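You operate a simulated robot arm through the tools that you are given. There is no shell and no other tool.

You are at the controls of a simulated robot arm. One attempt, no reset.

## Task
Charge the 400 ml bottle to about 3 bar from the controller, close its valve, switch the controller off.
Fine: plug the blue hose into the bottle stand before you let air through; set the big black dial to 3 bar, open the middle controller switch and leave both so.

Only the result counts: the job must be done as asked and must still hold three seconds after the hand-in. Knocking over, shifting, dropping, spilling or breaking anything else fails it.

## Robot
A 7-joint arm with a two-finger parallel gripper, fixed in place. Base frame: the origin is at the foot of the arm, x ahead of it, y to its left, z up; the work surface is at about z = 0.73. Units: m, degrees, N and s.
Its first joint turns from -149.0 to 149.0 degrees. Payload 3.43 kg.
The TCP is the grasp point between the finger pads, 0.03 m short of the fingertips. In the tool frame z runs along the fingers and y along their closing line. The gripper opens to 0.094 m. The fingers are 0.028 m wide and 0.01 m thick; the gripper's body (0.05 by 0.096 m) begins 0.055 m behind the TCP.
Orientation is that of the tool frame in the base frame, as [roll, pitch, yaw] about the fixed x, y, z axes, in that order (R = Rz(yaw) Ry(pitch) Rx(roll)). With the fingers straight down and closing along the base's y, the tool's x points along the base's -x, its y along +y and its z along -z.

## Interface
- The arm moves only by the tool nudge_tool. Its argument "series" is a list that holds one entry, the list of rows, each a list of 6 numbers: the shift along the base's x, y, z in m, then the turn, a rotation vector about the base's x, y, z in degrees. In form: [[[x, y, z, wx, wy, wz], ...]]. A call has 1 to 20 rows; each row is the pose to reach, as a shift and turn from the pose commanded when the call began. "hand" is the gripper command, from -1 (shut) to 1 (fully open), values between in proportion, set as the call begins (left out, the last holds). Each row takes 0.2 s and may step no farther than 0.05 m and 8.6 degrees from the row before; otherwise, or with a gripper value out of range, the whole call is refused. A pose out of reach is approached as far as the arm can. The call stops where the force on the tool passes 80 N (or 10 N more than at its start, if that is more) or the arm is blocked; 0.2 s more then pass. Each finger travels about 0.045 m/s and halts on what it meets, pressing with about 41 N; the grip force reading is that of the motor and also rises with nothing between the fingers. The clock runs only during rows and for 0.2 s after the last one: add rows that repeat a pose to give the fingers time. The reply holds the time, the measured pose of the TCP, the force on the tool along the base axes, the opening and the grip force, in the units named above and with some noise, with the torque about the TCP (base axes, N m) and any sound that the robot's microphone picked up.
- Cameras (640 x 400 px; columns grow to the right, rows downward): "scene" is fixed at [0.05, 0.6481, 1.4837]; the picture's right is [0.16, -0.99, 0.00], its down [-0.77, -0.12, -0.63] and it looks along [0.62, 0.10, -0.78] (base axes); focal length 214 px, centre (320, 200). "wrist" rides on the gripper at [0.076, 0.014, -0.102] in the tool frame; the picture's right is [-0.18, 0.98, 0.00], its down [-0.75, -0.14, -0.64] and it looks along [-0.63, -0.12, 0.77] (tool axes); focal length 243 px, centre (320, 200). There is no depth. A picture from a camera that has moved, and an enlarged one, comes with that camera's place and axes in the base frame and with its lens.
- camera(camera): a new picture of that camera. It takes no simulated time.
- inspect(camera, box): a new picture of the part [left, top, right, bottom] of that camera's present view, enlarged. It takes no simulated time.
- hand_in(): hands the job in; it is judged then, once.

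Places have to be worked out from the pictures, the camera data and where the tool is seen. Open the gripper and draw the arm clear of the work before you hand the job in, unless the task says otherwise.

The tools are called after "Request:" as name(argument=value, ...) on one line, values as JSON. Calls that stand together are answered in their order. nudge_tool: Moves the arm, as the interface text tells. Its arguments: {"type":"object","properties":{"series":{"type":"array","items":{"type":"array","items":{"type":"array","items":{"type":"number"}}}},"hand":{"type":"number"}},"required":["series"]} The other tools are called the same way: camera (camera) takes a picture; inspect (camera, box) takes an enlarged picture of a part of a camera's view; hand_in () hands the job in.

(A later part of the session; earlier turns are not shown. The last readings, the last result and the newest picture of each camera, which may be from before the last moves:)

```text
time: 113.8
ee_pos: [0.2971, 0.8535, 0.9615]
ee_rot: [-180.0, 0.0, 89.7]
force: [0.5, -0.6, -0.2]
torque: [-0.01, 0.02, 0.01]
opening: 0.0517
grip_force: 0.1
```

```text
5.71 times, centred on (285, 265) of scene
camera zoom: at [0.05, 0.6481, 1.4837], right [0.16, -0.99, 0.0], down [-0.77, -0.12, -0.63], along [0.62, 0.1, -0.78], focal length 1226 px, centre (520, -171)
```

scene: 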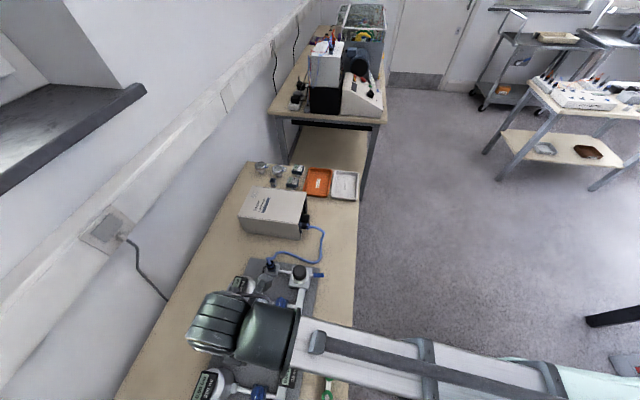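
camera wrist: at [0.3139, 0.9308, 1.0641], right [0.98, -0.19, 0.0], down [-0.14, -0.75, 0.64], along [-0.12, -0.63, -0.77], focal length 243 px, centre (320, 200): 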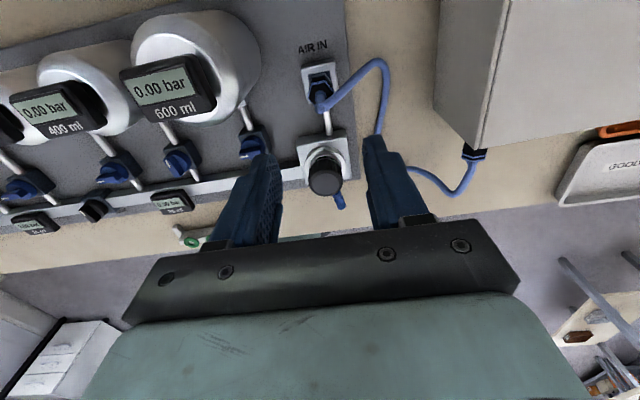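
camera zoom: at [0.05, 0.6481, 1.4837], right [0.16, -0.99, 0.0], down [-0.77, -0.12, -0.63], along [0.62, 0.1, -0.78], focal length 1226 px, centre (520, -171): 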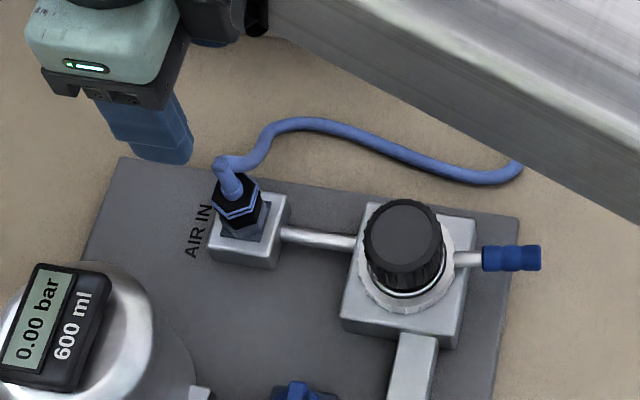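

The plug is locked in place, hose intact. Now to the middle switch: I cross over above the table and tilt the tool again, fingers at 50 mm.

Request:
nudge_tool(series=[[[0.0, -0.02, 0.02, 0, 0, 0], [0.03, -0.05, 0.03, 0, 0, 0], [0.06, -0.08, 0.03, 0, 0, 0], [0.09, -0.11, 0.03, 0, 0, 0], [0.12, -0.14, 0.03, 0, 0, 0], [0.15, -0.17, 0.03, 0, 0, 0], [0.18, -0.2, 0.03, 0, 0, 0], [0.21, -0.23, 0.02, 0, 0, 0], [0.24, -0.26, 0.01, 0, 0, 0], [0.27, -0.285, 0.0, 0, 0, 0], [0.301, -0.294, 0.0, 0, 0, 0]]], hand=0.064)

Request:
nudge_tool(series=[[[0, 0, 0, 8, 0, 0], [0, 0, -0.005, 16, 0, 0], [0, 0, -0.015, 24, 0, 0], [0, 0, -0.025, 32, 0, 0], [0, 0, -0.035, 40, 0, 0], [0, 0.005, -0.045, 48, 0, 0], [0, 0.02, -0.06, 56, 0, 0], [0, 0.04, -0.08, 64, 0, 0], [0, 0.06, -0.1, 72, 0, 0]]])

Request:
camera(camera="wrist")

Request:
inspect(camera="wrist", box=[180, 30, 340, 150])

```text
time: 116.2
ee_pos: [0.5985, 0.5625, 0.9605]
ee_rot: [-179.9, -0.1, 89.8]
force: [-0.5, -0.4, -0.1]
torque: [-0.01, 0.01, -0.02]
opening: 0.05
grip_force: 0.0
```

```text
time: 118.2
ee_pos: [0.6039, 0.6189, 0.8607]
ee_rot: [-179.3, -72.2, 89.2]
force: [0.1, 0.2, 0.3]
torque: [0.0, -0.03, 0.01]
opening: 0.0501
grip_force: 0.1
```

```text
taken
camera wrist: at [0.6192, 0.5453, 0.9648], right [0.98, -0.06, -0.18], down [-0.15, -0.84, -0.52], along [-0.12, 0.54, -0.83], focal length 243 px, centre (320, 200)
```

wrist: 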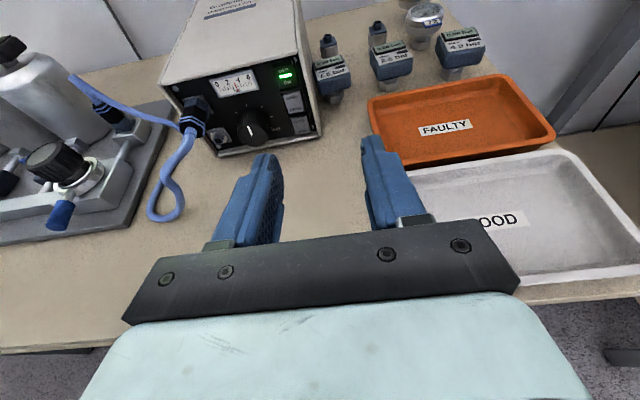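

```text
3.33 times, centred on (260, 90) of wrist
camera zoom: at [0.6192, 0.5453, 0.9648], right [0.98, -0.06, -0.18], down [-0.15, -0.84, -0.52], along [-0.12, 0.54, -0.83], focal length 809 px, centre (520, 567)
```

zoom: 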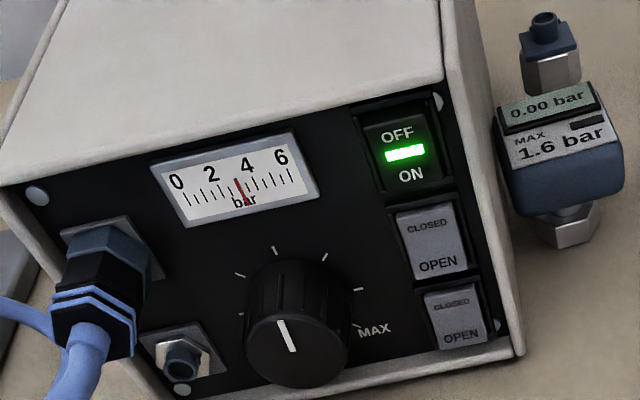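

The dial stays at 3 bar with the lamp lit. I move in front of the middle switch's lower half with the left finger.

Request:
nudge_tool(series=[[[-0.001, 0.025, -0.02, 0, 0, 0], [-0.003, 0.05, -0.04, 0, 0, 0], [-0.004, 0.075, -0.06, 0, 0, 0], [-0.005, 0.1, -0.075, 0, 0, 0], [-0.005, 0.115, -0.075, 0, 0, 0]]])

Request:
inspect(camera="wrist", box=[200, 40, 360, 180])

```text
time: 119.4
ee_pos: [0.5959, 0.7347, 0.7843]
ee_rot: [-179.2, -72.1, 89.1]
force: [-0.6, 0.0, 1.1]
torque: [-0.02, 0.0, 0.0]
opening: 0.0501
grip_force: 0.1
```

```text
2.86 times, centred on (280, 110) of wrist
camera zoom: at [0.6122, 0.6615, 0.8887], right [0.98, -0.06, -0.18], down [-0.14, -0.84, -0.52], along [-0.12, 0.54, -0.84], focal length 693 px, centre (434, 457)
```

zoom: 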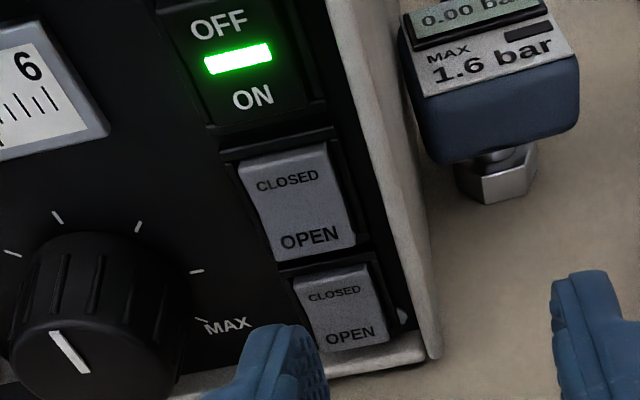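

The finger needs ~4 mm more in +x; I adjust and advance to just short of contact.

Request:
nudge_tool(series=[[[0.002, 0.006, 0.0005, 0, 0, 0], [0.004, 0.012, 0.001, 0, 0, 0], [0.004, 0.016, 0.001, 0, 0, 0], [0.004, 0.018, 0.001, 0, 0, 0]]])

Request:
inspect(camera="wrist", box=[200, 60, 340, 200])

```text
time: 120.4
ee_pos: [0.5977, 0.7527, 0.7881]
ee_rot: [-179.3, -72.2, 89.2]
force: [0.3, 0.4, -0.1]
torque: [0.0, 0.02, 0.01]
opening: 0.05
grip_force: 0.0
```

```text
2.86 times, centred on (270, 130) of wrist
camera zoom: at [0.6143, 0.6796, 0.8917], right [0.98, -0.06, -0.18], down [-0.14, -0.84, -0.52], along [-0.12, 0.54, -0.84], focal length 693 px, centre (463, 400)
```

zoom: 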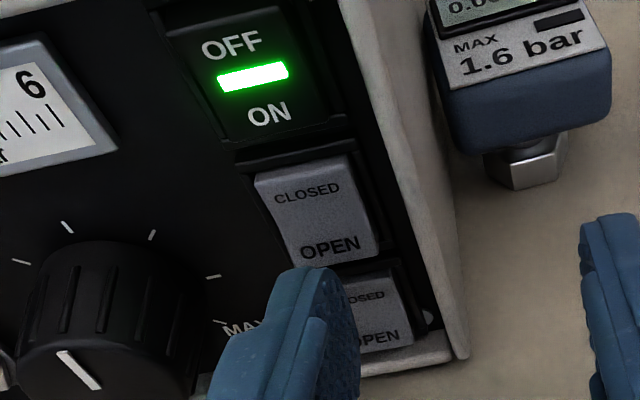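

Request:
nudge_tool(series=[[[0.002, 0, 0, 0, 0, 0], [0.004, 0.002, 0, 0, 0, 0], [0.004, 0.004, 0, 0, 0, 0], [0.004, 0.005, 0, 0, 0, 0]]])

Request:
inspect(camera="wrist", box=[200, 60, 340, 200])

```text
time: 121.4
ee_pos: [0.6025, 0.7584, 0.7862]
ee_rot: [-179.1, -72.2, 89.2]
force: [-0.5, -0.5, -0.6]
torque: [0.01, -0.03, -0.04]
opening: 0.05
grip_force: 0.0
```

```text
2.86 times, centred on (270, 130) of wrist
camera zoom: at [0.6191, 0.6853, 0.8906], right [0.98, -0.06, -0.18], down [-0.14, -0.84, -0.52], along [-0.12, 0.54, -0.84], focal length 693 px, centre (463, 400)
```

zoom: 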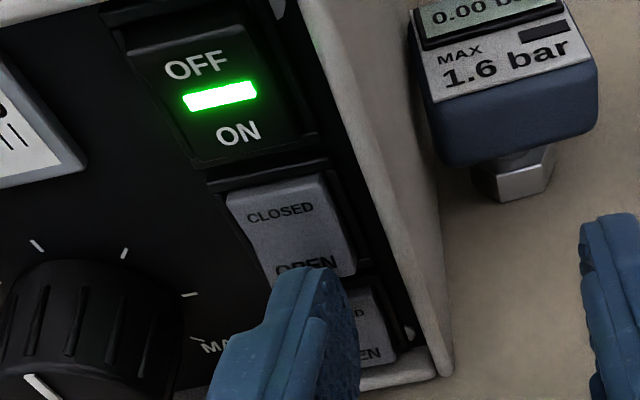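

Finger is right at the lower edge of "OPEN" and centred. I press in small steps.

Request:
nudge_tool(series=[[[0, 0.0015, 0, 0, 0, 0], [0, 0.003, 0, 0, 0, 0], [0, 0.0045, 0, 0, 0, 0]]])

Request:
inspect(camera="wrist", box=[200, 60, 340, 200])

```text
time: 122.2
ee_pos: [0.6049, 0.7611, 0.787]
ee_rot: [-179.4, -72.1, 89.2]
force: [6.4, -22.0, -8.2]
torque: [-0.2, -0.41, 0.38]
opening: 0.0459
grip_force: 0.0
```

```text
2.86 times, centred on (270, 130) of wrist
camera zoom: at [0.62, 0.6886, 0.8907], right [0.98, -0.06, -0.18], down [-0.15, -0.84, -0.52], along [-0.12, 0.54, -0.84], focal length 693 px, centre (463, 400)
```

zoom: 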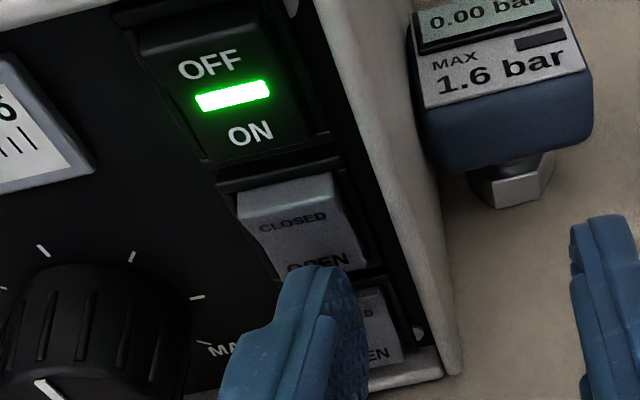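

The paddle seems to be tipping (-22 N) but no click yet; I push 1.5 mm more.

Request:
nudge_tool(series=[[[0, 0.001, 0, 0, 0, 0], [0, 0.002, 0, 0, 0, 0]]])

Request:
inspect(camera="wrist", box=[200, 60, 340, 200])

```text
time: 122.8
ee_pos: [0.6029, 0.7641, 0.7874]
ee_rot: [-179.2, -72.1, 89.1]
force: [7.2, -14.2, -6.7]
torque: [-0.14, -0.08, 0.22]
opening: 0.046
grip_force: 0.0
```

```text
2.86 times, centred on (270, 130) of wrist
camera zoom: at [0.6189, 0.691, 0.892], right [0.98, -0.06, -0.18], down [-0.15, -0.84, -0.52], along [-0.12, 0.54, -0.84], focal length 693 px, centre (463, 400)
```

zoom: 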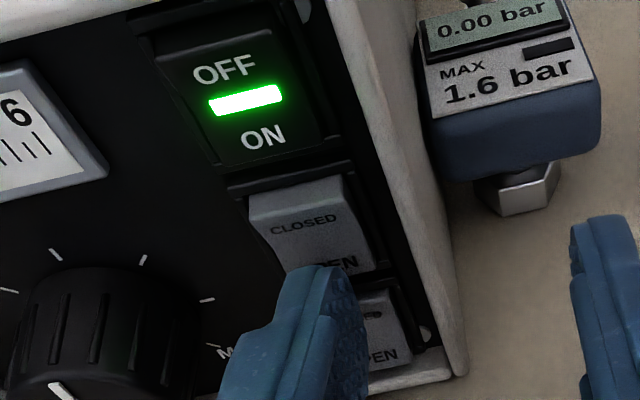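

I back off and look at the paddle and the gauges.

Request:
nudge_tool(series=[[[0, -0.01, 0, 0, 0, 0], [0, -0.03, 0, 0, 0, 0], [-0.01, -0.06, 0.01, 0, 0, 0], [-0.02, -0.09, 0.03, 0, 0, 0], [-0.03, -0.12, 0.05, 0, 0, 0]]])

Request:
camera(camera="wrist")

Request:
inspect(camera="wrist", box=[220, 40, 380, 160])

Request:
inspect(camera="scene", box=[200, 250, 360, 400])

```text
time: 124.0
ee_pos: [0.5706, 0.6445, 0.8382]
ee_rot: [-179.1, -72.1, 89.1]
force: [0.1, 0.1, -0.4]
torque: [0.04, -0.01, -0.01]
opening: 0.0501
grip_force: 0.1
```

```text
taken
camera wrist: at [0.5871, 0.5719, 0.9421], right [0.98, -0.06, -0.18], down [-0.14, -0.84, -0.52], along [-0.12, 0.54, -0.84], focal length 243 px, centre (320, 200)
```

wrist: 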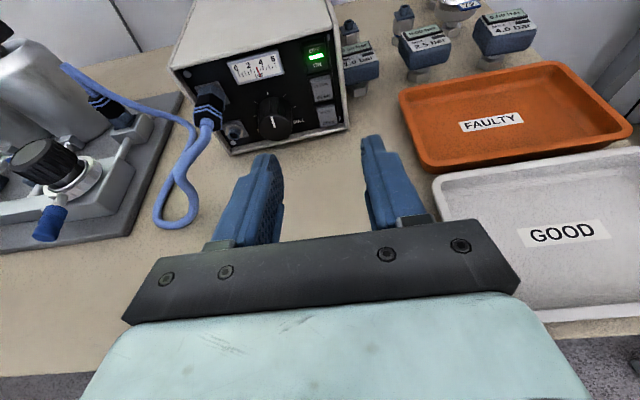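

```text
3.33 times, centred on (300, 100) of wrist
camera zoom: at [0.5871, 0.5719, 0.9421], right [0.98, -0.06, -0.18], down [-0.14, -0.84, -0.52], along [-0.12, 0.54, -0.84], focal length 809 px, centre (387, 533)
```

zoom: 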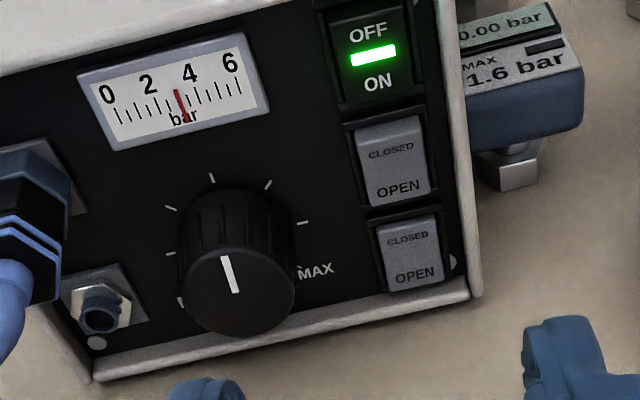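

```text
2.67 times, centred on (280, 325) of scene
camera zoom: at [0.05, 0.6481, 1.4837], right [0.16, -0.99, 0.0], down [-0.77, -0.12, -0.63], along [0.62, 0.1, -0.78], focal length 572 px, centre (427, -133)
```

zoom: 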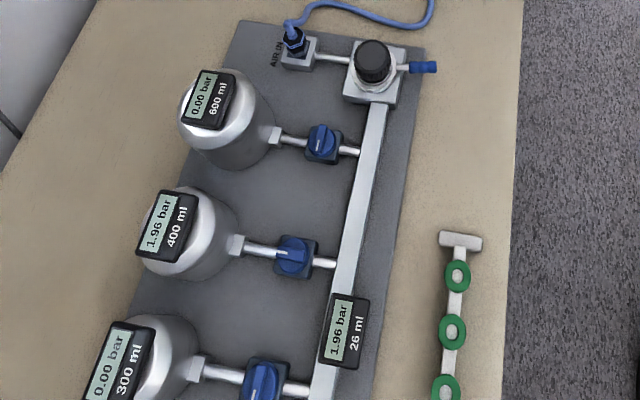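

Air is flowing: the 400 ml bottle and the manifold both read 1.96 bar and the others 0.00. I start untilting and rising while the bottle charges, then re-read.

Request:
nudge_tool(series=[[[0, -0.01, 0.03, -8, 0, 0], [-0.01, -0.02, 0.06, -16, 0, 0], [-0.02, -0.025, 0.09, -24, 0, 0], [-0.04, -0.025, 0.11, -32, 0, 0], [-0.06, -0.02, 0.13, -40, 0, 0], [-0.08, -0.01, 0.14, -48, 0, 0], [-0.1, 0.0, 0.15, -56, 0, 0], [-0.12, 0.01, 0.16, -64, 0, 0], [-0.14, 0.02, 0.16, -72, 0, 0]]])

Request:
inspect(camera="scene", box=[200, 250, 360, 400])

```text
time: 126.0
ee_pos: [0.4316, 0.6641, 0.9975]
ee_rot: [180.0, 0.0, 89.7]
force: [0.8, -1.1, 0.2]
torque: [0.02, 0.03, -0.01]
opening: 0.0499
grip_force: 0.1
```

```text
2.67 times, centred on (280, 325) of scene
camera zoom: at [0.05, 0.6481, 1.4837], right [0.16, -0.99, 0.0], down [-0.77, -0.12, -0.63], along [0.62, 0.1, -0.78], focal length 572 px, centre (427, -133)
```

zoom: 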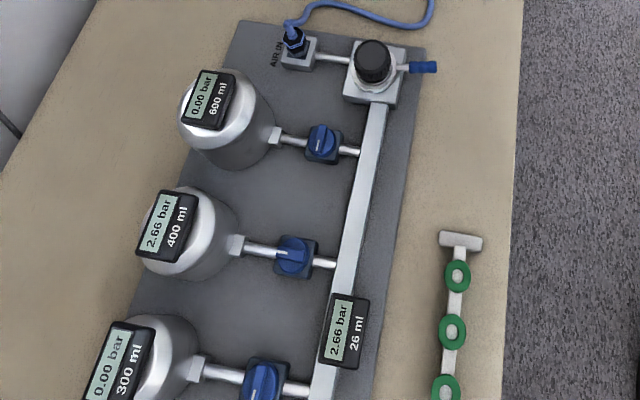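

2.66 bar and rising towards 3. Meanwhile I move above the 400 ml valve with yaw 90 (fingers closing along x, across the ridge).

Request:
nudge_tool(series=[[[-0.035, 0.013, 0, 0, 0, 0], [-0.07, 0.026, 0, 0, 0, 0], [-0.105, 0.039, 0, 0, 0, 0], [-0.14, 0.052, 0, 0, 0, 0], [-0.175, 0.065, 0, 0, 0, 0], [-0.21, 0.078, 0, 0, 0, 0], [-0.245, 0.091, 0, 0, 0, 0], [-0.28, 0.104, 0, 0, 0, 0], [-0.315, 0.117, -0.01, 0, 0, 0], [-0.3456, 0.13, -0.03, 0, 0, 0], [-0.3456, 0.13, -0.05, 0, 0, 0]]], hand=-0.15)

Request:
camera(camera="wrist")

Request:
inspect(camera="wrist", box=[260, 60, 380, 160])

```text
time: 128.4
ee_pos: [0.1218, 0.7911, 0.9474]
ee_rot: [-179.8, -0.3, 92.3]
force: [0.6, -0.1, -1.3]
torque: [0.0, 0.03, 0.0]
opening: 0.0403
grip_force: 0.1
out of reach, approached as far as the arm can: row 9, 10, 11
```

```text
taken
camera wrist: at [0.1342, 0.8689, 1.0503], right [0.99, -0.14, 0.0], down [-0.11, -0.76, 0.64], along [-0.09, -0.63, -0.77], focal length 243 px, centre (320, 200)
```

wrist: 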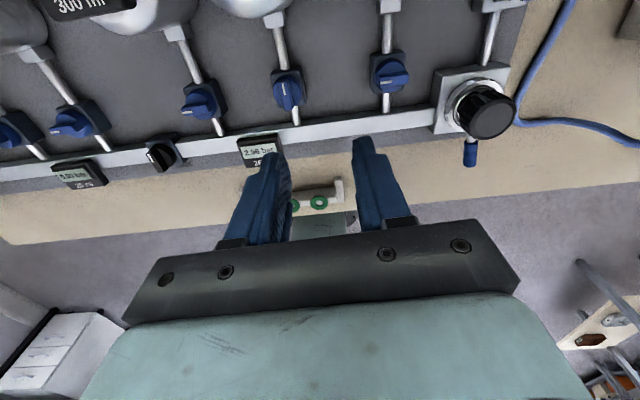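

```text
4.00 times, centred on (320, 110) of wrist
camera zoom: at [0.1342, 0.8689, 1.0503], right [0.99, -0.14, 0.0], down [-0.11, -0.76, 0.64], along [-0.09, -0.63, -0.77], focal length 970 px, centre (320, 560)
```

zoom: 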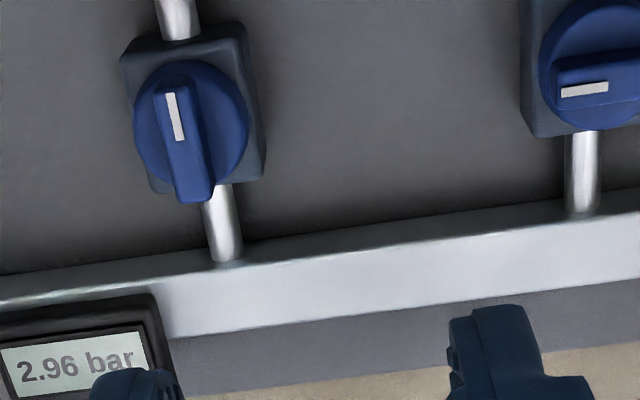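

The manifold reads 2.96 bar. The wrist limit stopped me short (x=0.122), so I turn the yaw to ~100° (also the closing sense) and move over the valve axis at (0.086, 0.794).

Request:
nudge_tool(series=[[[0, 0, 0, 0, 0, 5], [-0.01, 0.001, 0, 0, 0, 9], [-0.025, 0.002, 0, 0, 0, 9], [-0.036, 0.003, 0, 0, 0, 9], [-0.036, 0.003, 0, 0, 0, 9]]])

Request:
inspect(camera="wrist", box=[260, 60, 380, 160])

```text
time: 129.6
ee_pos: [0.0858, 0.7955, 0.9484]
ee_rot: [-180.0, -0.1, 98.6]
force: [0.1, 0.2, -0.2]
torque: [0.05, 0.0, -0.01]
opening: 0.0399
grip_force: 0.1
```

```text
4.00 times, centred on (320, 110) of wrist
camera zoom: at [0.0908, 0.8734, 1.0496], right [1.0, -0.03, 0.0], down [-0.02, -0.77, 0.64], along [-0.02, -0.64, -0.77], focal length 970 px, centre (320, 560)
```

zoom: 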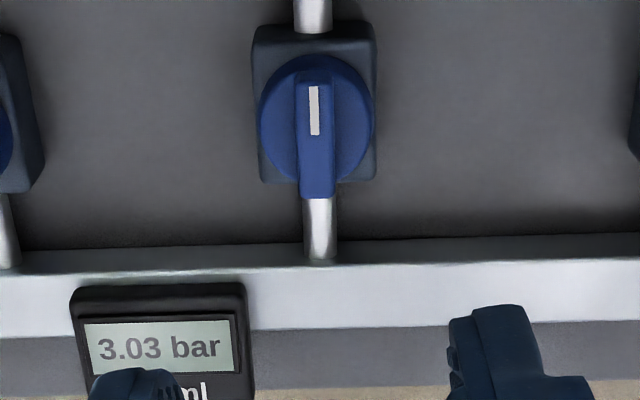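

3.03 bar. The valve axis is directly below. I descend in stages beside the ridge, watching for contact.

Request:
nudge_tool(series=[[[0.0005, 0, -0.03, 0, 0, 0], [0.0005, 0, -0.06, 0, 0, 0], [0.0005, 0, -0.085, 0, 0, 0], [0.0005, 0, -0.1, 0, 0, 0]]])

Request:
camera(camera="wrist")

Request:
inspect(camera="wrist", box=[260, 90, 380, 190])

```text
time: 130.6
ee_pos: [0.0851, 0.7949, 0.8488]
ee_rot: [180.0, -0.1, 98.8]
force: [1.1, -1.0, 0.0]
torque: [0.03, 0.02, 0.0]
opening: 0.0398
grip_force: 0.0
```

```text
taken
camera wrist: at [0.0905, 0.8732, 0.9512], right [1.0, -0.03, 0.0], down [-0.02, -0.77, 0.64], along [-0.02, -0.64, -0.77], focal length 243 px, centre (320, 200)
```

wrist: 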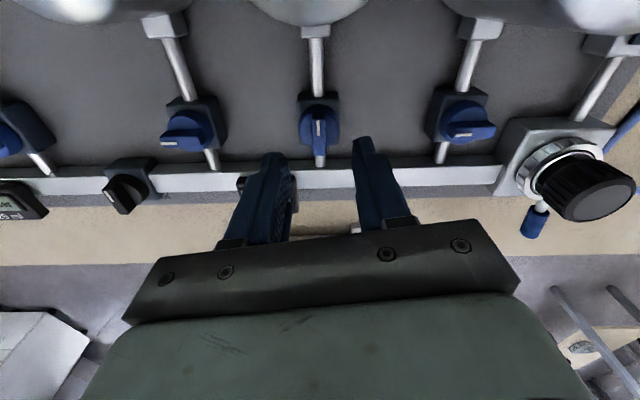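

```text
4.00 times, centred on (320, 140) of wrist
camera zoom: at [0.0905, 0.8732, 0.9512], right [1.0, -0.03, 0.0], down [-0.02, -0.77, 0.64], along [-0.02, -0.64, -0.77], focal length 970 px, centre (320, 440)
```

zoom: 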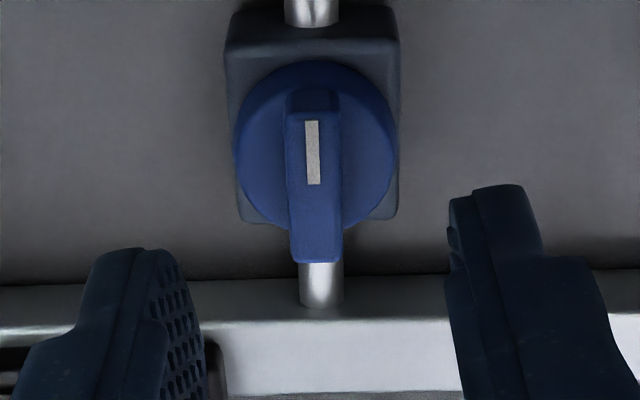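

Aligned over the axis (ridge top is more likely ~0.784). I descend to TCP z≈0.808 and close on the ridge.

Request:
nudge_tool(series=[[[0.0005, 0.0005, -0.015, 0, 0, 0], [0.0005, 0.0005, -0.03, 0, 0, 0], [0.0005, 0.0005, -0.036, 0, 0, 0], [0.0005, 0.0005, -0.041, 0, 0, 0], [0.0005, 0.0005, -0.041, 0, 0, 0]]])

Request:
nudge_tool(series=[[[0, 0, 0, 0, 0, 0], [0, 0, 0, 0, 0, 0], [0, 0, 0, 0, 0, 0], [0, 0, 0, 0, 0, 0]]], hand=-1)

Request:
inspect(camera="wrist", box=[260, 90, 380, 190])

```text
time: 131.8
ee_pos: [0.0853, 0.7954, 0.8069]
ee_rot: [-180.0, -0.1, 98.7]
force: [-1.1, 0.4, -0.7]
torque: [-0.05, -0.01, 0.02]
opening: 0.04
grip_force: 0.0
```

```text
time: 132.8
ee_pos: [0.0844, 0.7939, 0.8069]
ee_rot: [-179.9, -0.1, 98.8]
force: [-11.9, -1.1, -2.6]
torque: [0.17, 0.55, 0.06]
opening: 0.0297
grip_force: 44.9
```

```text
4.00 times, centred on (320, 140) of wrist
camera zoom: at [0.0897, 0.8738, 0.9095], right [1.0, -0.03, 0.0], down [-0.02, -0.77, 0.64], along [-0.02, -0.64, -0.77], focal length 970 px, centre (320, 440)
```

zoom: 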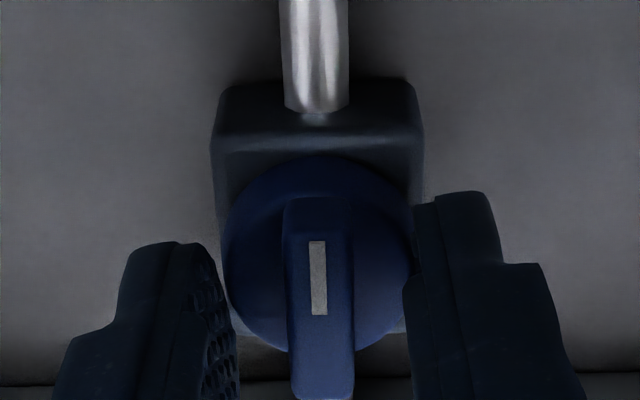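

The fingers caught the disc (29.7 mm) rather than the ridge. I reopen, raise 7 mm to the earlier height, and close again.

Request:
nudge_tool(series=[[[0, 0, 0, 0, 0, 0], [0, 0, 0, 0, 0, 0], [0.001, 0.0005, 0.004, 0, 0, 0], [0.001, 0.0005, 0.0075, 0, 0, 0], [0.001, 0.0005, 0.0075, 0, 0, 0]]], hand=-0.15)

Request:
nudge_tool(series=[[[0, 0, 0, 0, 0, 0], [0, 0, 0, 0, 0, 0], [0, 0, 0, 0, 0, 0], [0, 0, 0, 0, 0, 0]]], hand=-1)

Request:
inspect(camera="wrist", box=[260, 90, 380, 190])

```text
time: 134.0
ee_pos: [0.0873, 0.7966, 0.8149]
ee_rot: [-179.9, 0.0, 98.7]
force: [0.2, 0.4, -0.9]
torque: [0.0, -0.02, -0.03]
opening: 0.0401
grip_force: 0.1
```

```text
time: 135.0
ee_pos: [0.0842, 0.7964, 0.8143]
ee_rot: [-179.8, -0.1, 98.8]
force: [-21.1, -4.8, -1.1]
torque: [-0.13, 0.58, -0.06]
opening: 0.0098
grip_force: 43.6
```

```text
4.00 times, centred on (320, 140) of wrist
camera zoom: at [0.0897, 0.8742, 0.917], right [1.0, -0.03, 0.0], down [-0.02, -0.77, 0.64], along [-0.02, -0.64, -0.77], focal length 970 px, centre (320, 440)
```

zoom: 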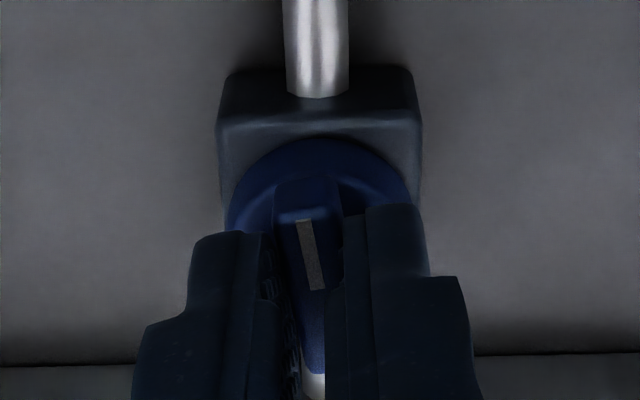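

Ridge gripped (9.8 mm). Side load -21 N in x, so I first ease 2.5 mm toward -x, then start turning counter-clockwise (+z).

Request:
nudge_tool(series=[[[-0.0015, -0.0005, 0, 0, 0, 0], [-0.0025, -0.0008, 0, 0, 0, 0], [-0.0025, -0.0008, 0, 0, 0, 5], [-0.0025, -0.0008, 0, 0, 0, 10], [-0.0025, -0.0008, 0, 0, 0, 15], [-0.0025, -0.0008, 0, 0, 0, 20]]])

```text
time: 136.4
ee_pos: [0.086, 0.7961, 0.8152]
ee_rot: [180.0, -0.1, 118.8]
force: [-11.0, 4.6, 13.8]
torque: [-0.6, -0.04, 0.02]
opening: 0.0095
grip_force: 43.8
```

Loads are small. I continue turning.

Request:
nudge_tool(series=[[[-0.0005, 0, 0, 0, 0, 6], [-0.001, 0, 0, 0, 0, 12], [-0.001, 0, 0, 0, 0, 18], [-0.001, 0, 0, 0, 0, 24], [-0.001, 0, 0, 0, 0, 30]]])

```text
time: 137.6
ee_pos: [0.0855, 0.7954, 0.814]
ee_rot: [179.9, -0.1, 148.8]
force: [3.5, 7.3, 32.1]
torque: [0.34, 0.2, -0.01]
opening: 0.0097
grip_force: 43.6
```

Request:
nudge_tool(series=[[[0, 0, 0.0005, 0, 0, 6], [0, 0.0003, 0.001, 0, 0, 12], [0, 0.0005, 0.001, 0, 0, 18], [0, 0.0005, 0.001, 0, 0, 24], [0, 0.0005, 0.001, 0, 0, 31.2]]])

Request:
camera(camera="wrist")

Request:
inspect(camera="wrist", box=[260, 90, 380, 190])

```text
time: 138.8
ee_pos: [0.0842, 0.7949, 0.814]
ee_rot: [-180.0, 0.0, 179.9]
force: [18.4, 10.9, 14.3]
torque: [0.31, 0.53, -0.03]
opening: 0.01
grip_force: 43.1
```

```text
taken
camera wrist: at [0.01, 0.8103, 0.9169], right [0.18, 0.98, 0.0], down [0.75, -0.14, 0.64], along [0.63, -0.12, -0.77], focal length 243 px, centre (320, 200)
```

wrist: 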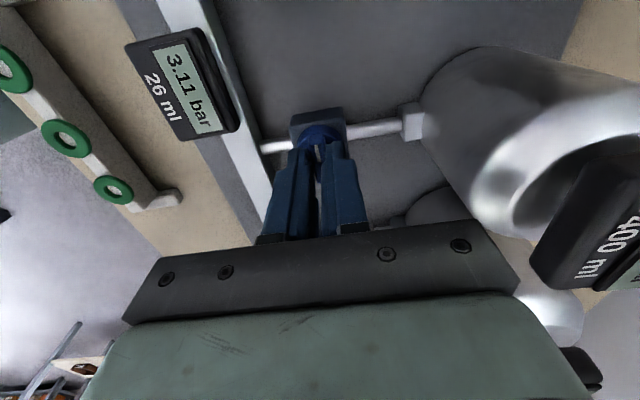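

```text
4.00 times, centred on (320, 140) of wrist
camera zoom: at [0.01, 0.8103, 0.9169], right [0.18, 0.98, 0.0], down [0.75, -0.14, 0.64], along [0.63, -0.12, -0.77], focal length 970 px, centre (320, 440)
```

zoom: 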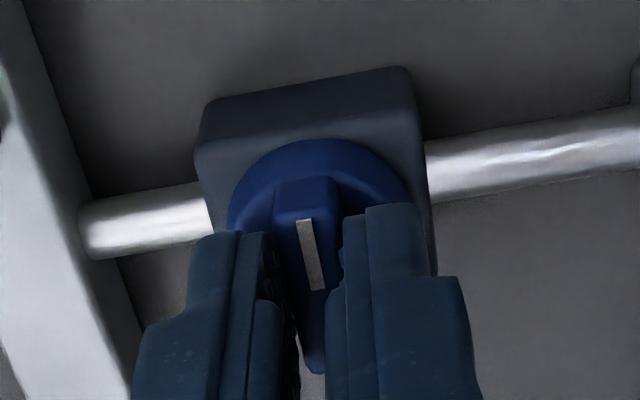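

The ridge is back across the pipe (pointer to -x): closed. The manifold shows 3.11 bar. I release and lift to read the bottle's display.

Request:
nudge_tool(series=[[[-0.001, -0.0005, 0, 0, 0, 0], [-0.002, -0.001, 0, 0, 0, 0]]])

Request:
nudge_tool(series=[[[0, 0, 0, 0, 0, 0], [0, 0, 0, 0, 0, 0], [0, 0, 0, 0, 0, 0], [0, 0, 0.01, 0, 0, 0], [0, 0, 0.03, 0, 0, 0], [0, 0, 0.06, 0, 0, 0], [0, 0, 0.1, 0, 0, 0], [0, 0, 0.14, 0, 0, 0]]], hand=-0.15)

Request:
camera(camera="wrist")

Request:
inspect(camera="wrist", box=[240, 40, 600, 240])

```text
time: 139.4
ee_pos: [0.0844, 0.7951, 0.8158]
ee_rot: [179.9, 0.3, 180.0]
force: [31.8, 16.9, 9.4]
torque: [0.45, -0.24, 0.03]
opening: 0.01
grip_force: 44.0
```

```text
time: 141.2
ee_pos: [0.0799, 0.7975, 0.9544]
ee_rot: [-179.8, -0.2, 179.9]
force: [1.3, 0.0, 0.0]
torque: [0.01, -0.04, 0.0]
opening: 0.0399
grip_force: 0.1
```

```text
taken
camera wrist: at [0.0057, 0.8122, 1.0565], right [0.19, 0.98, 0.0], down [0.75, -0.14, 0.64], along [0.63, -0.12, -0.77], focal length 243 px, centre (320, 200)
```

wrist: 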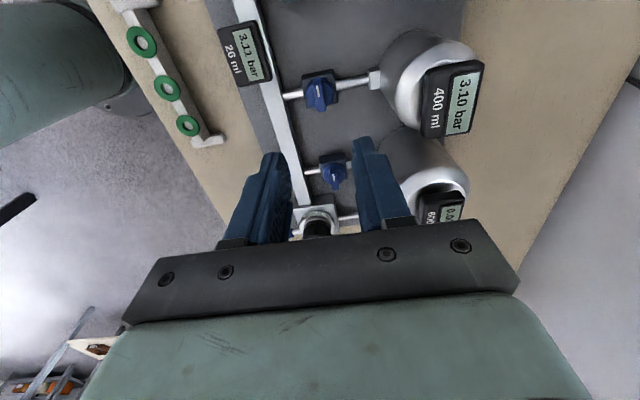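

```text
1.78 times, centred on (420, 140) of wrist
camera zoom: at [0.0057, 0.8122, 1.0565], right [0.19, 0.98, 0.0], down [0.75, -0.14, 0.64], along [0.63, -0.12, -0.77], focal length 431 px, centre (142, 307)
```

zoom: 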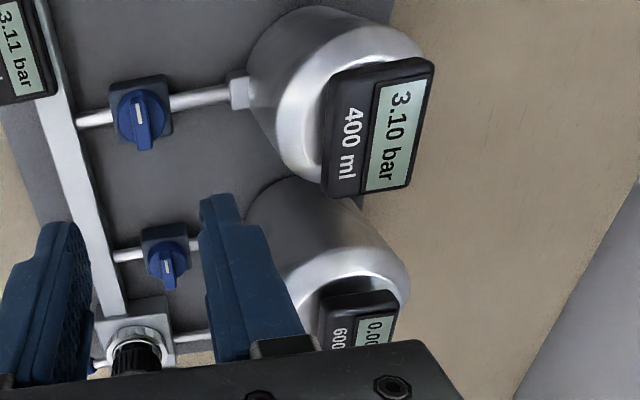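

The bottle reads 3.10 bar, isolated from the manifold (3.11). I check the valve's angle against its closed neighbour.

Request:
inspect(camera="wrist", box=[280, 50, 380, 120])

Request:
inspect(camera="wrist", box=[290, 130, 390, 200])

```text
5.71 times, centred on (330, 85) of wrist
camera zoom: at [0.0057, 0.8122, 1.0565], right [0.19, 0.98, 0.0], down [0.75, -0.14, 0.64], along [0.63, -0.12, -0.77], focal length 1386 px, centre (263, 857)
```

zoom: 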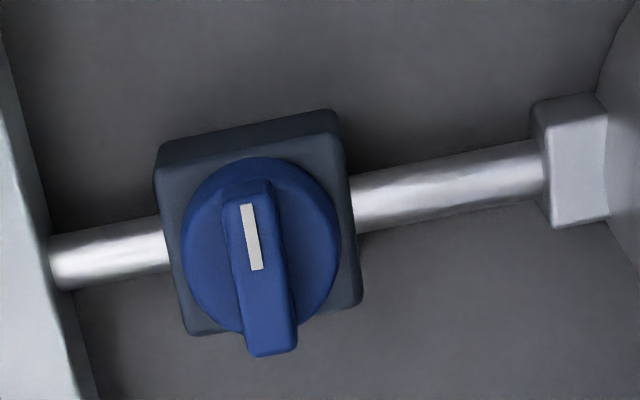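

```text
5.71 times, centred on (340, 165) of wrist
camera zoom: at [0.0057, 0.8122, 1.0565], right [0.19, 0.98, 0.0], down [0.75, -0.14, 0.64], along [0.63, -0.12, -0.77], focal length 1386 px, centre (206, 400)
```

zoom: 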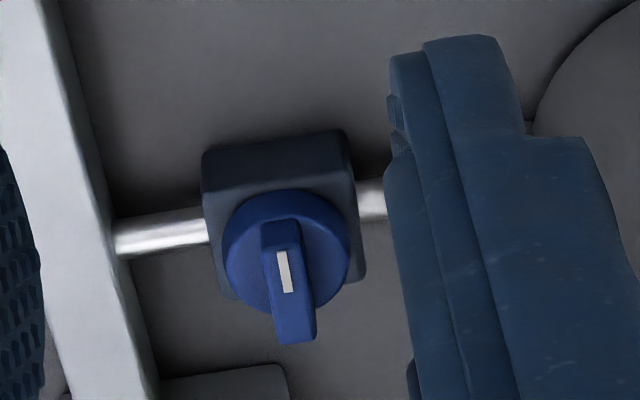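

The 400 valve is square across its pipe, same as its closed neighbour. Now I return to the controller to switch it off: rise, turn back to yaw 90 and cross over.

Request:
nudge_tool(series=[[[0.0, -0.02, 0.03, 0, 0, -8.2], [0.03, -0.04, 0.045, 0, 0, -16.4], [0.06, -0.06, 0.045, 0, 0, -24.6], [0.09, -0.08, 0.045, 0, 0, -32.8], [0.12, -0.1, 0.045, 0, 0, -41], [0.155, -0.12, 0.045, 0, 0, -49.2], [0.19, -0.14, 0.045, 0, 0, -57.4], [0.225, -0.155, 0.045, 0, 0, -65.6], [0.26, -0.17, 0.045, 0, 0, -73.8], [0.295, -0.185, 0.045, 0, 0, -82], [0.325, -0.1975, 0.045, 0, 0, -89.9], [0.365, -0.21, 0.035, 0, 0, -89.9], [0.405, -0.22, 0.025, 0, 0, -89.9], [0.445, -0.23, 0.015, 0, 0, -89.9], [0.485, -0.235, 0.01, 0, 0, -89.9], [0.52, -0.235, 0.008, 0, 0, -89.9]]], hand=0.064)

Request:
nudge_tool(series=[[[0, 0, 0, 8, 0, 0], [0, 0, -0.005, 16, 0, 0], [0, 0, -0.015, 24, 0, 0], [0, 0, -0.025, 32, 0, 0], [0, 0, -0.035, 40, 0, 0], [0, 0.005, -0.045, 48, 0, 0], [0, 0.02, -0.06, 56, 0, 0], [0, 0.04, -0.08, 64, 0, 0], [0, 0.06, -0.095, 72, 0, 0]]])

Request:
camera(camera="wrist")

Request:
inspect(camera="wrist", box=[180, 30, 340, 150])

```text
time: 144.6
ee_pos: [0.6016, 0.5611, 0.9642]
ee_rot: [-179.9, -0.1, 90.0]
force: [-1.1, -0.4, -0.1]
torque: [-0.01, 0.0, 0.02]
opening: 0.05
grip_force: 0.0
```

```text
time: 146.6
ee_pos: [0.6032, 0.6217, 0.8688]
ee_rot: [179.6, -72.2, 90.3]
force: [0.4, -0.1, 0.1]
torque: [0.0, 0.03, -0.06]
opening: 0.0504
grip_force: 0.0
```

```text
taken
camera wrist: at [0.6179, 0.5481, 0.9716], right [0.98, -0.06, -0.17], down [-0.14, -0.84, -0.52], along [-0.12, 0.54, -0.84], focal length 243 px, centre (320, 200)
```

wrist: 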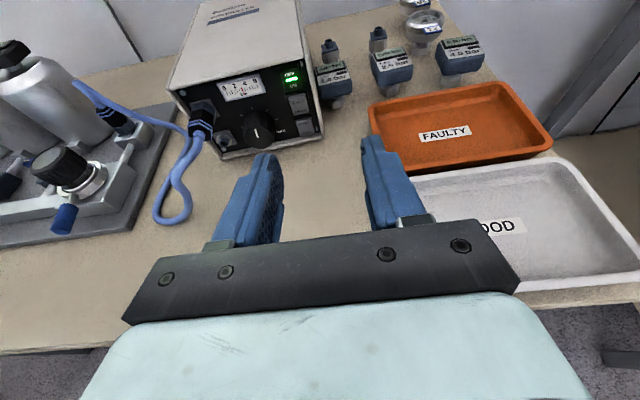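

```text
3.33 times, centred on (260, 90) of wrist
camera zoom: at [0.6179, 0.5481, 0.9716], right [0.98, -0.06, -0.17], down [-0.14, -0.84, -0.52], along [-0.12, 0.54, -0.84], focal length 809 px, centre (520, 567)
```

zoom: 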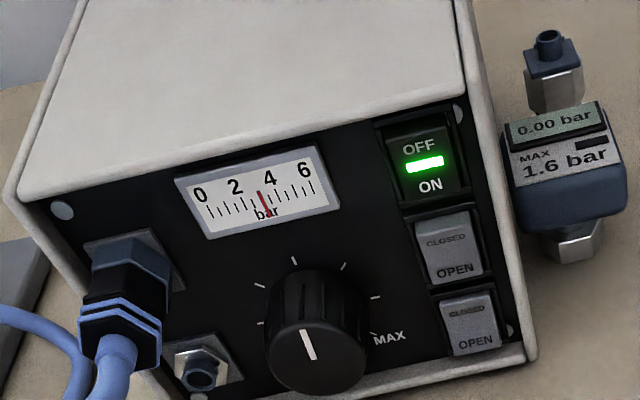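

OFF text is at about (0.577, 0.789, 0.839). I move the left finger in front of the upper half of the power switch.

Request:
nudge_tool(series=[[[0.0005, 0.03, -0.01, 0, 0, 0], [0.001, 0.06, -0.02, 0, 0, 0], [0.0015, 0.09, -0.028, 0, 0, 0], [0.002, 0.11, -0.0325, 0, 0, 0], [0.002, 0.12, -0.0325, 0, 0, 0]]])

Request:
inspect(camera="wrist", box=[200, 60, 340, 200])

```text
time: 147.8
ee_pos: [0.6044, 0.7413, 0.8358]
ee_rot: [180.0, -72.1, 90.1]
force: [0.6, 0.0, -0.9]
torque: [-0.01, -0.02, -0.02]
opening: 0.0499
grip_force: 0.1
```

```text
2.86 times, centred on (270, 130) of wrist
camera zoom: at [0.6201, 0.6685, 0.9393], right [0.98, -0.06, -0.17], down [-0.14, -0.84, -0.52], along [-0.12, 0.54, -0.84], focal length 693 px, centre (463, 400)
```

zoom: 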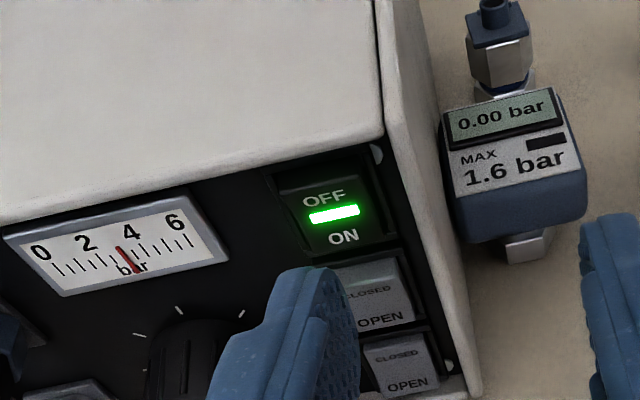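

I raise 4 mm so contact falls on the OFF half, shift 2 mm right, and approach.

Request:
nudge_tool(series=[[[0.002, 0, 0.004, 0, 0, 0], [0.002, 0.006, 0.004, 0, 0, 0], [0.002, 0.011, 0.004, 0, 0, 0], [0.002, 0.013, 0.004, 0, 0, 0]]])

Request:
inspect(camera="wrist", box=[200, 60, 340, 200])

```text
time: 148.8
ee_pos: [0.606, 0.7516, 0.84]
ee_rot: [179.8, -72.0, 90.1]
force: [-0.3, -0.1, 0.4]
torque: [-0.02, -0.01, 0.06]
opening: 0.05
grip_force: 0.1
```

```text
2.86 times, centred on (270, 130) of wrist
camera zoom: at [0.6219, 0.6796, 0.944], right [0.98, -0.06, -0.17], down [-0.14, -0.84, -0.52], along [-0.12, 0.54, -0.84], focal length 693 px, centre (463, 400)
```

zoom: 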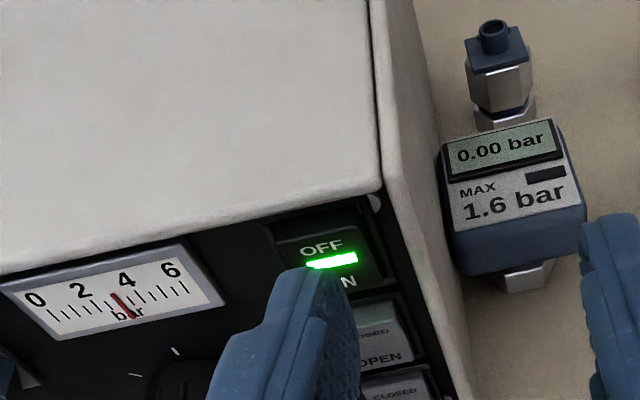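

Request:
nudge_tool(series=[[[0.003, 0, 0.0025, 0, 0, 0], [0.003, 0.002, 0.0025, 0, 0, 0], [0.003, 0.004, 0.0025, 0, 0, 0]]])

Request:
inspect(camera="wrist", box=[200, 60, 340, 200])

```text
time: 149.6
ee_pos: [0.6067, 0.7576, 0.8431]
ee_rot: [179.9, -72.0, 90.1]
force: [-0.7, 0.7, -0.1]
torque: [-0.01, -0.03, -0.01]
opening: 0.0501
grip_force: 0.0
```

```text
2.86 times, centred on (270, 130) of wrist
camera zoom: at [0.6239, 0.6838, 0.9462], right [0.98, -0.06, -0.17], down [-0.14, -0.84, -0.52], along [-0.12, 0.54, -0.84], focal length 693 px, centre (463, 400)
```

zoom: 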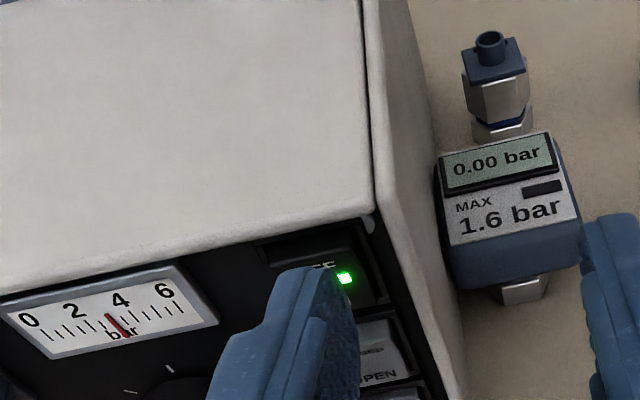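

No contact yet; the fingertip covers the OFF text. I press in small steps.

Request:
nudge_tool(series=[[[0.001, 0.0015, 0, 0, 0, 0], [0.001, 0.003, 0, 0, 0, 0], [0.001, 0.0045, 0, 0, 0, 0]]])

Request:
inspect(camera="wrist", box=[200, 60, 340, 200])

```text
time: 150.4
ee_pos: [0.6083, 0.7605, 0.8422]
ee_rot: [179.9, -72.2, 90.1]
force: [-0.8, -0.1, 0.0]
torque: [0.0, -0.02, 0.03]
opening: 0.0501
grip_force: 0.0
```

```text
2.86 times, centred on (270, 130) of wrist
camera zoom: at [0.6244, 0.688, 0.9461], right [0.98, -0.06, -0.17], down [-0.14, -0.84, -0.52], along [-0.12, 0.54, -0.84], focal length 693 px, centre (463, 400)
```

zoom: 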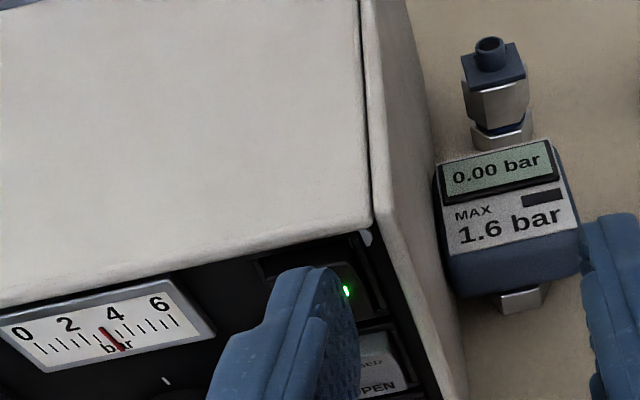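

Request:
nudge_tool(series=[[[0, 0.0015, 0, 0, 0, 0], [0, 0.003, 0, 0, 0, 0]]])

Request:
inspect(camera="wrist", box=[200, 60, 340, 200])

```text
time: 151.0
ee_pos: [0.6087, 0.764, 0.8427]
ee_rot: [179.8, -72.1, 90.2]
force: [-0.5, -5.9, 0.6]
torque: [0.0, 0.03, 0.22]
opening: 0.0501
grip_force: 0.4
```

```text
2.86 times, centred on (270, 130) of wrist
camera zoom: at [0.6243, 0.6907, 0.9465], right [0.98, -0.06, -0.17], down [-0.14, -0.84, -0.52], along [-0.12, 0.54, -0.84], focal length 693 px, centre (463, 400)
```

zoom: 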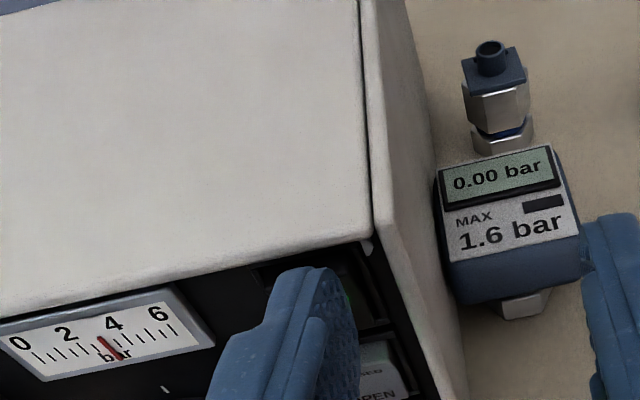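

Contact at 6 N. I press on.

Request:
nudge_tool(series=[[[0, 0.001, 0, 0, 0, 0], [0, 0.002, 0, 0, 0, 0], [0, 0.003, 0, 0, 0, 0]]])

Request:
inspect(camera="wrist", box=[200, 60, 340, 200])

```text
time: 151.8
ee_pos: [0.6103, 0.7671, 0.8427]
ee_rot: [179.8, -72.1, 90.1]
force: [3.2, -16.6, -1.0]
torque: [0.02, -0.04, 0.44]
opening: 0.0483
grip_force: 0.1
```

```text
2.86 times, centred on (270, 130) of wrist
camera zoom: at [0.626, 0.6934, 0.9466], right [0.98, -0.06, -0.17], down [-0.14, -0.84, -0.52], along [-0.12, 0.54, -0.84], focal length 693 px, centre (463, 400)
```

zoom: 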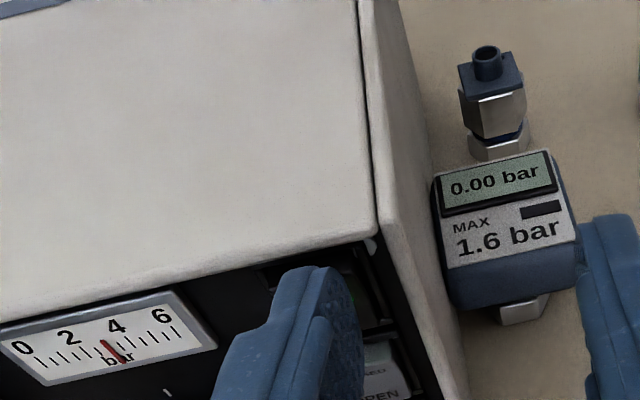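

Request:
nudge_tool(series=[[[0, 0.001, 0, 0, 0, 0], [0, 0.002, 0, 0, 0, 0]]])

Request:
inspect(camera="wrist", box=[200, 60, 340, 200])

```text
time: 152.4
ee_pos: [0.6099, 0.7676, 0.8434]
ee_rot: [179.9, -72.3, 90.0]
force: [5.3, -20.9, 4.5]
torque: [0.19, 0.2, 0.5]
opening: 0.0468
grip_force: 0.1
```

```text
2.86 times, centred on (270, 130) of wrist
camera zoom: at [0.6259, 0.6942, 0.9464], right [0.98, -0.06, -0.17], down [-0.14, -0.84, -0.52], along [-0.12, 0.54, -0.84], focal length 693 px, centre (463, 400)
```

zoom: 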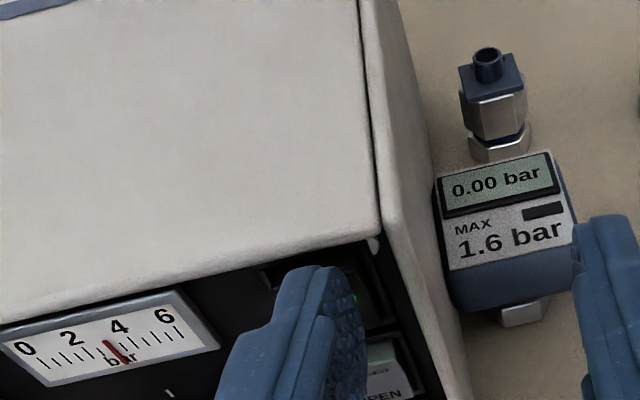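

21 N without a click; the fingertip edge is likely on the frame above the paddle. I back off 12 mm, lower 5 mm, and press again.

Request:
nudge_tool(series=[[[0, -0.006, 0, 0, 0, 0], [0, -0.014, 0, 0, 0, 0], [0, -0.014, -0.005, 0, 0, 0], [0, -0.014, -0.005, 0, 0, 0]]])

Request:
inspect(camera="wrist", box=[200, 60, 340, 200])

```text
time: 153.4
ee_pos: [0.6103, 0.7546, 0.8359]
ee_rot: [179.8, -72.1, 90.1]
force: [0.7, -0.6, 0.1]
torque: [0.01, 0.02, 0.01]
opening: 0.05
grip_force: 0.2
```

```text
2.86 times, centred on (270, 130) of wrist
camera zoom: at [0.626, 0.6815, 0.9402], right [0.98, -0.06, -0.17], down [-0.14, -0.84, -0.52], along [-0.12, 0.54, -0.84], focal length 693 px, centre (463, 400)
```

zoom: 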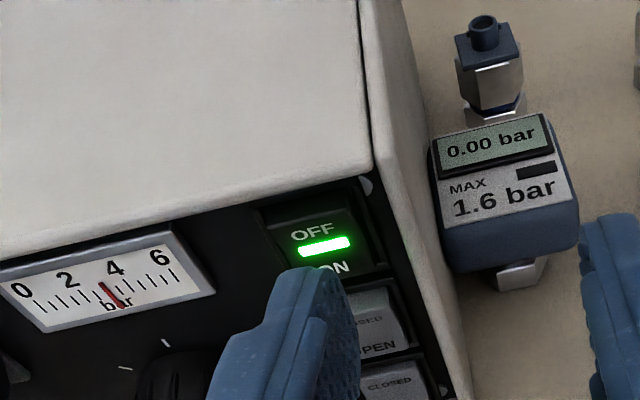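

Pose-wise this height puts the finger edge on the OFF text, centred in x. I press from here in small steps.

Request:
nudge_tool(series=[[[0, 0.002, 0, 0, 0, 0], [0, 0.004, 0, 0, 0, 0], [0, 0.005, 0, 0, 0, 0]]])

Request:
inspect(camera="wrist", box=[200, 60, 340, 200])

```text
time: 154.2
ee_pos: [0.6104, 0.7591, 0.838]
ee_rot: [179.9, -72.1, 90.1]
force: [1.0, 0.7, -0.2]
torque: [0.03, -0.01, -0.02]
opening: 0.0502
grip_force: 0.1
```

```text
2.86 times, centred on (270, 130) of wrist
camera zoom: at [0.6266, 0.6868, 0.9413], right [0.98, -0.06, -0.17], down [-0.14, -0.84, -0.52], along [-0.12, 0.54, -0.84], focal length 693 px, centre (463, 400)
```

zoom: 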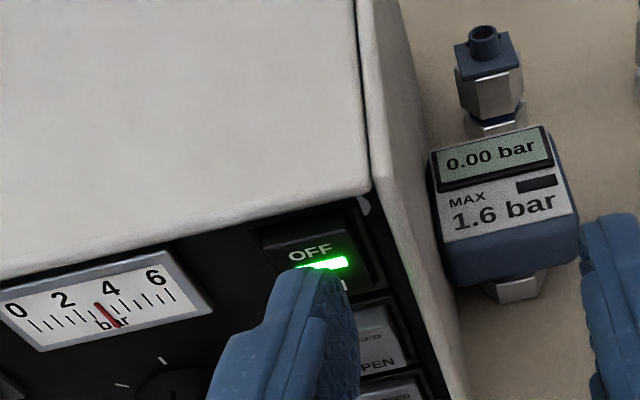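

Request:
nudge_tool(series=[[[0, 0, 0.002, 0, 0, 0], [0, 0.0015, 0.002, 0, 0, 0], [0, 0.003, 0.002, 0, 0, 0]]])

Request:
inspect(camera="wrist", box=[200, 60, 340, 200])

```text
time: 155.0
ee_pos: [0.6108, 0.7623, 0.8401]
ee_rot: [179.8, -72.1, 90.1]
force: [0.4, 0.1, -0.6]
torque: [-0.03, 0.02, 0.0]
opening: 0.0501
grip_force: 0.1
```

```text
2.86 times, centred on (270, 130) of wrist
camera zoom: at [0.6264, 0.6897, 0.9437], right [0.98, -0.06, -0.17], down [-0.14, -0.84, -0.52], along [-0.12, 0.54, -0.84], focal length 693 px, centre (463, 400)
```

zoom: 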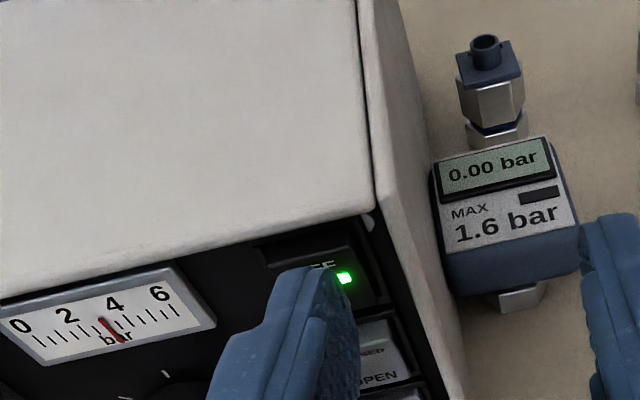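

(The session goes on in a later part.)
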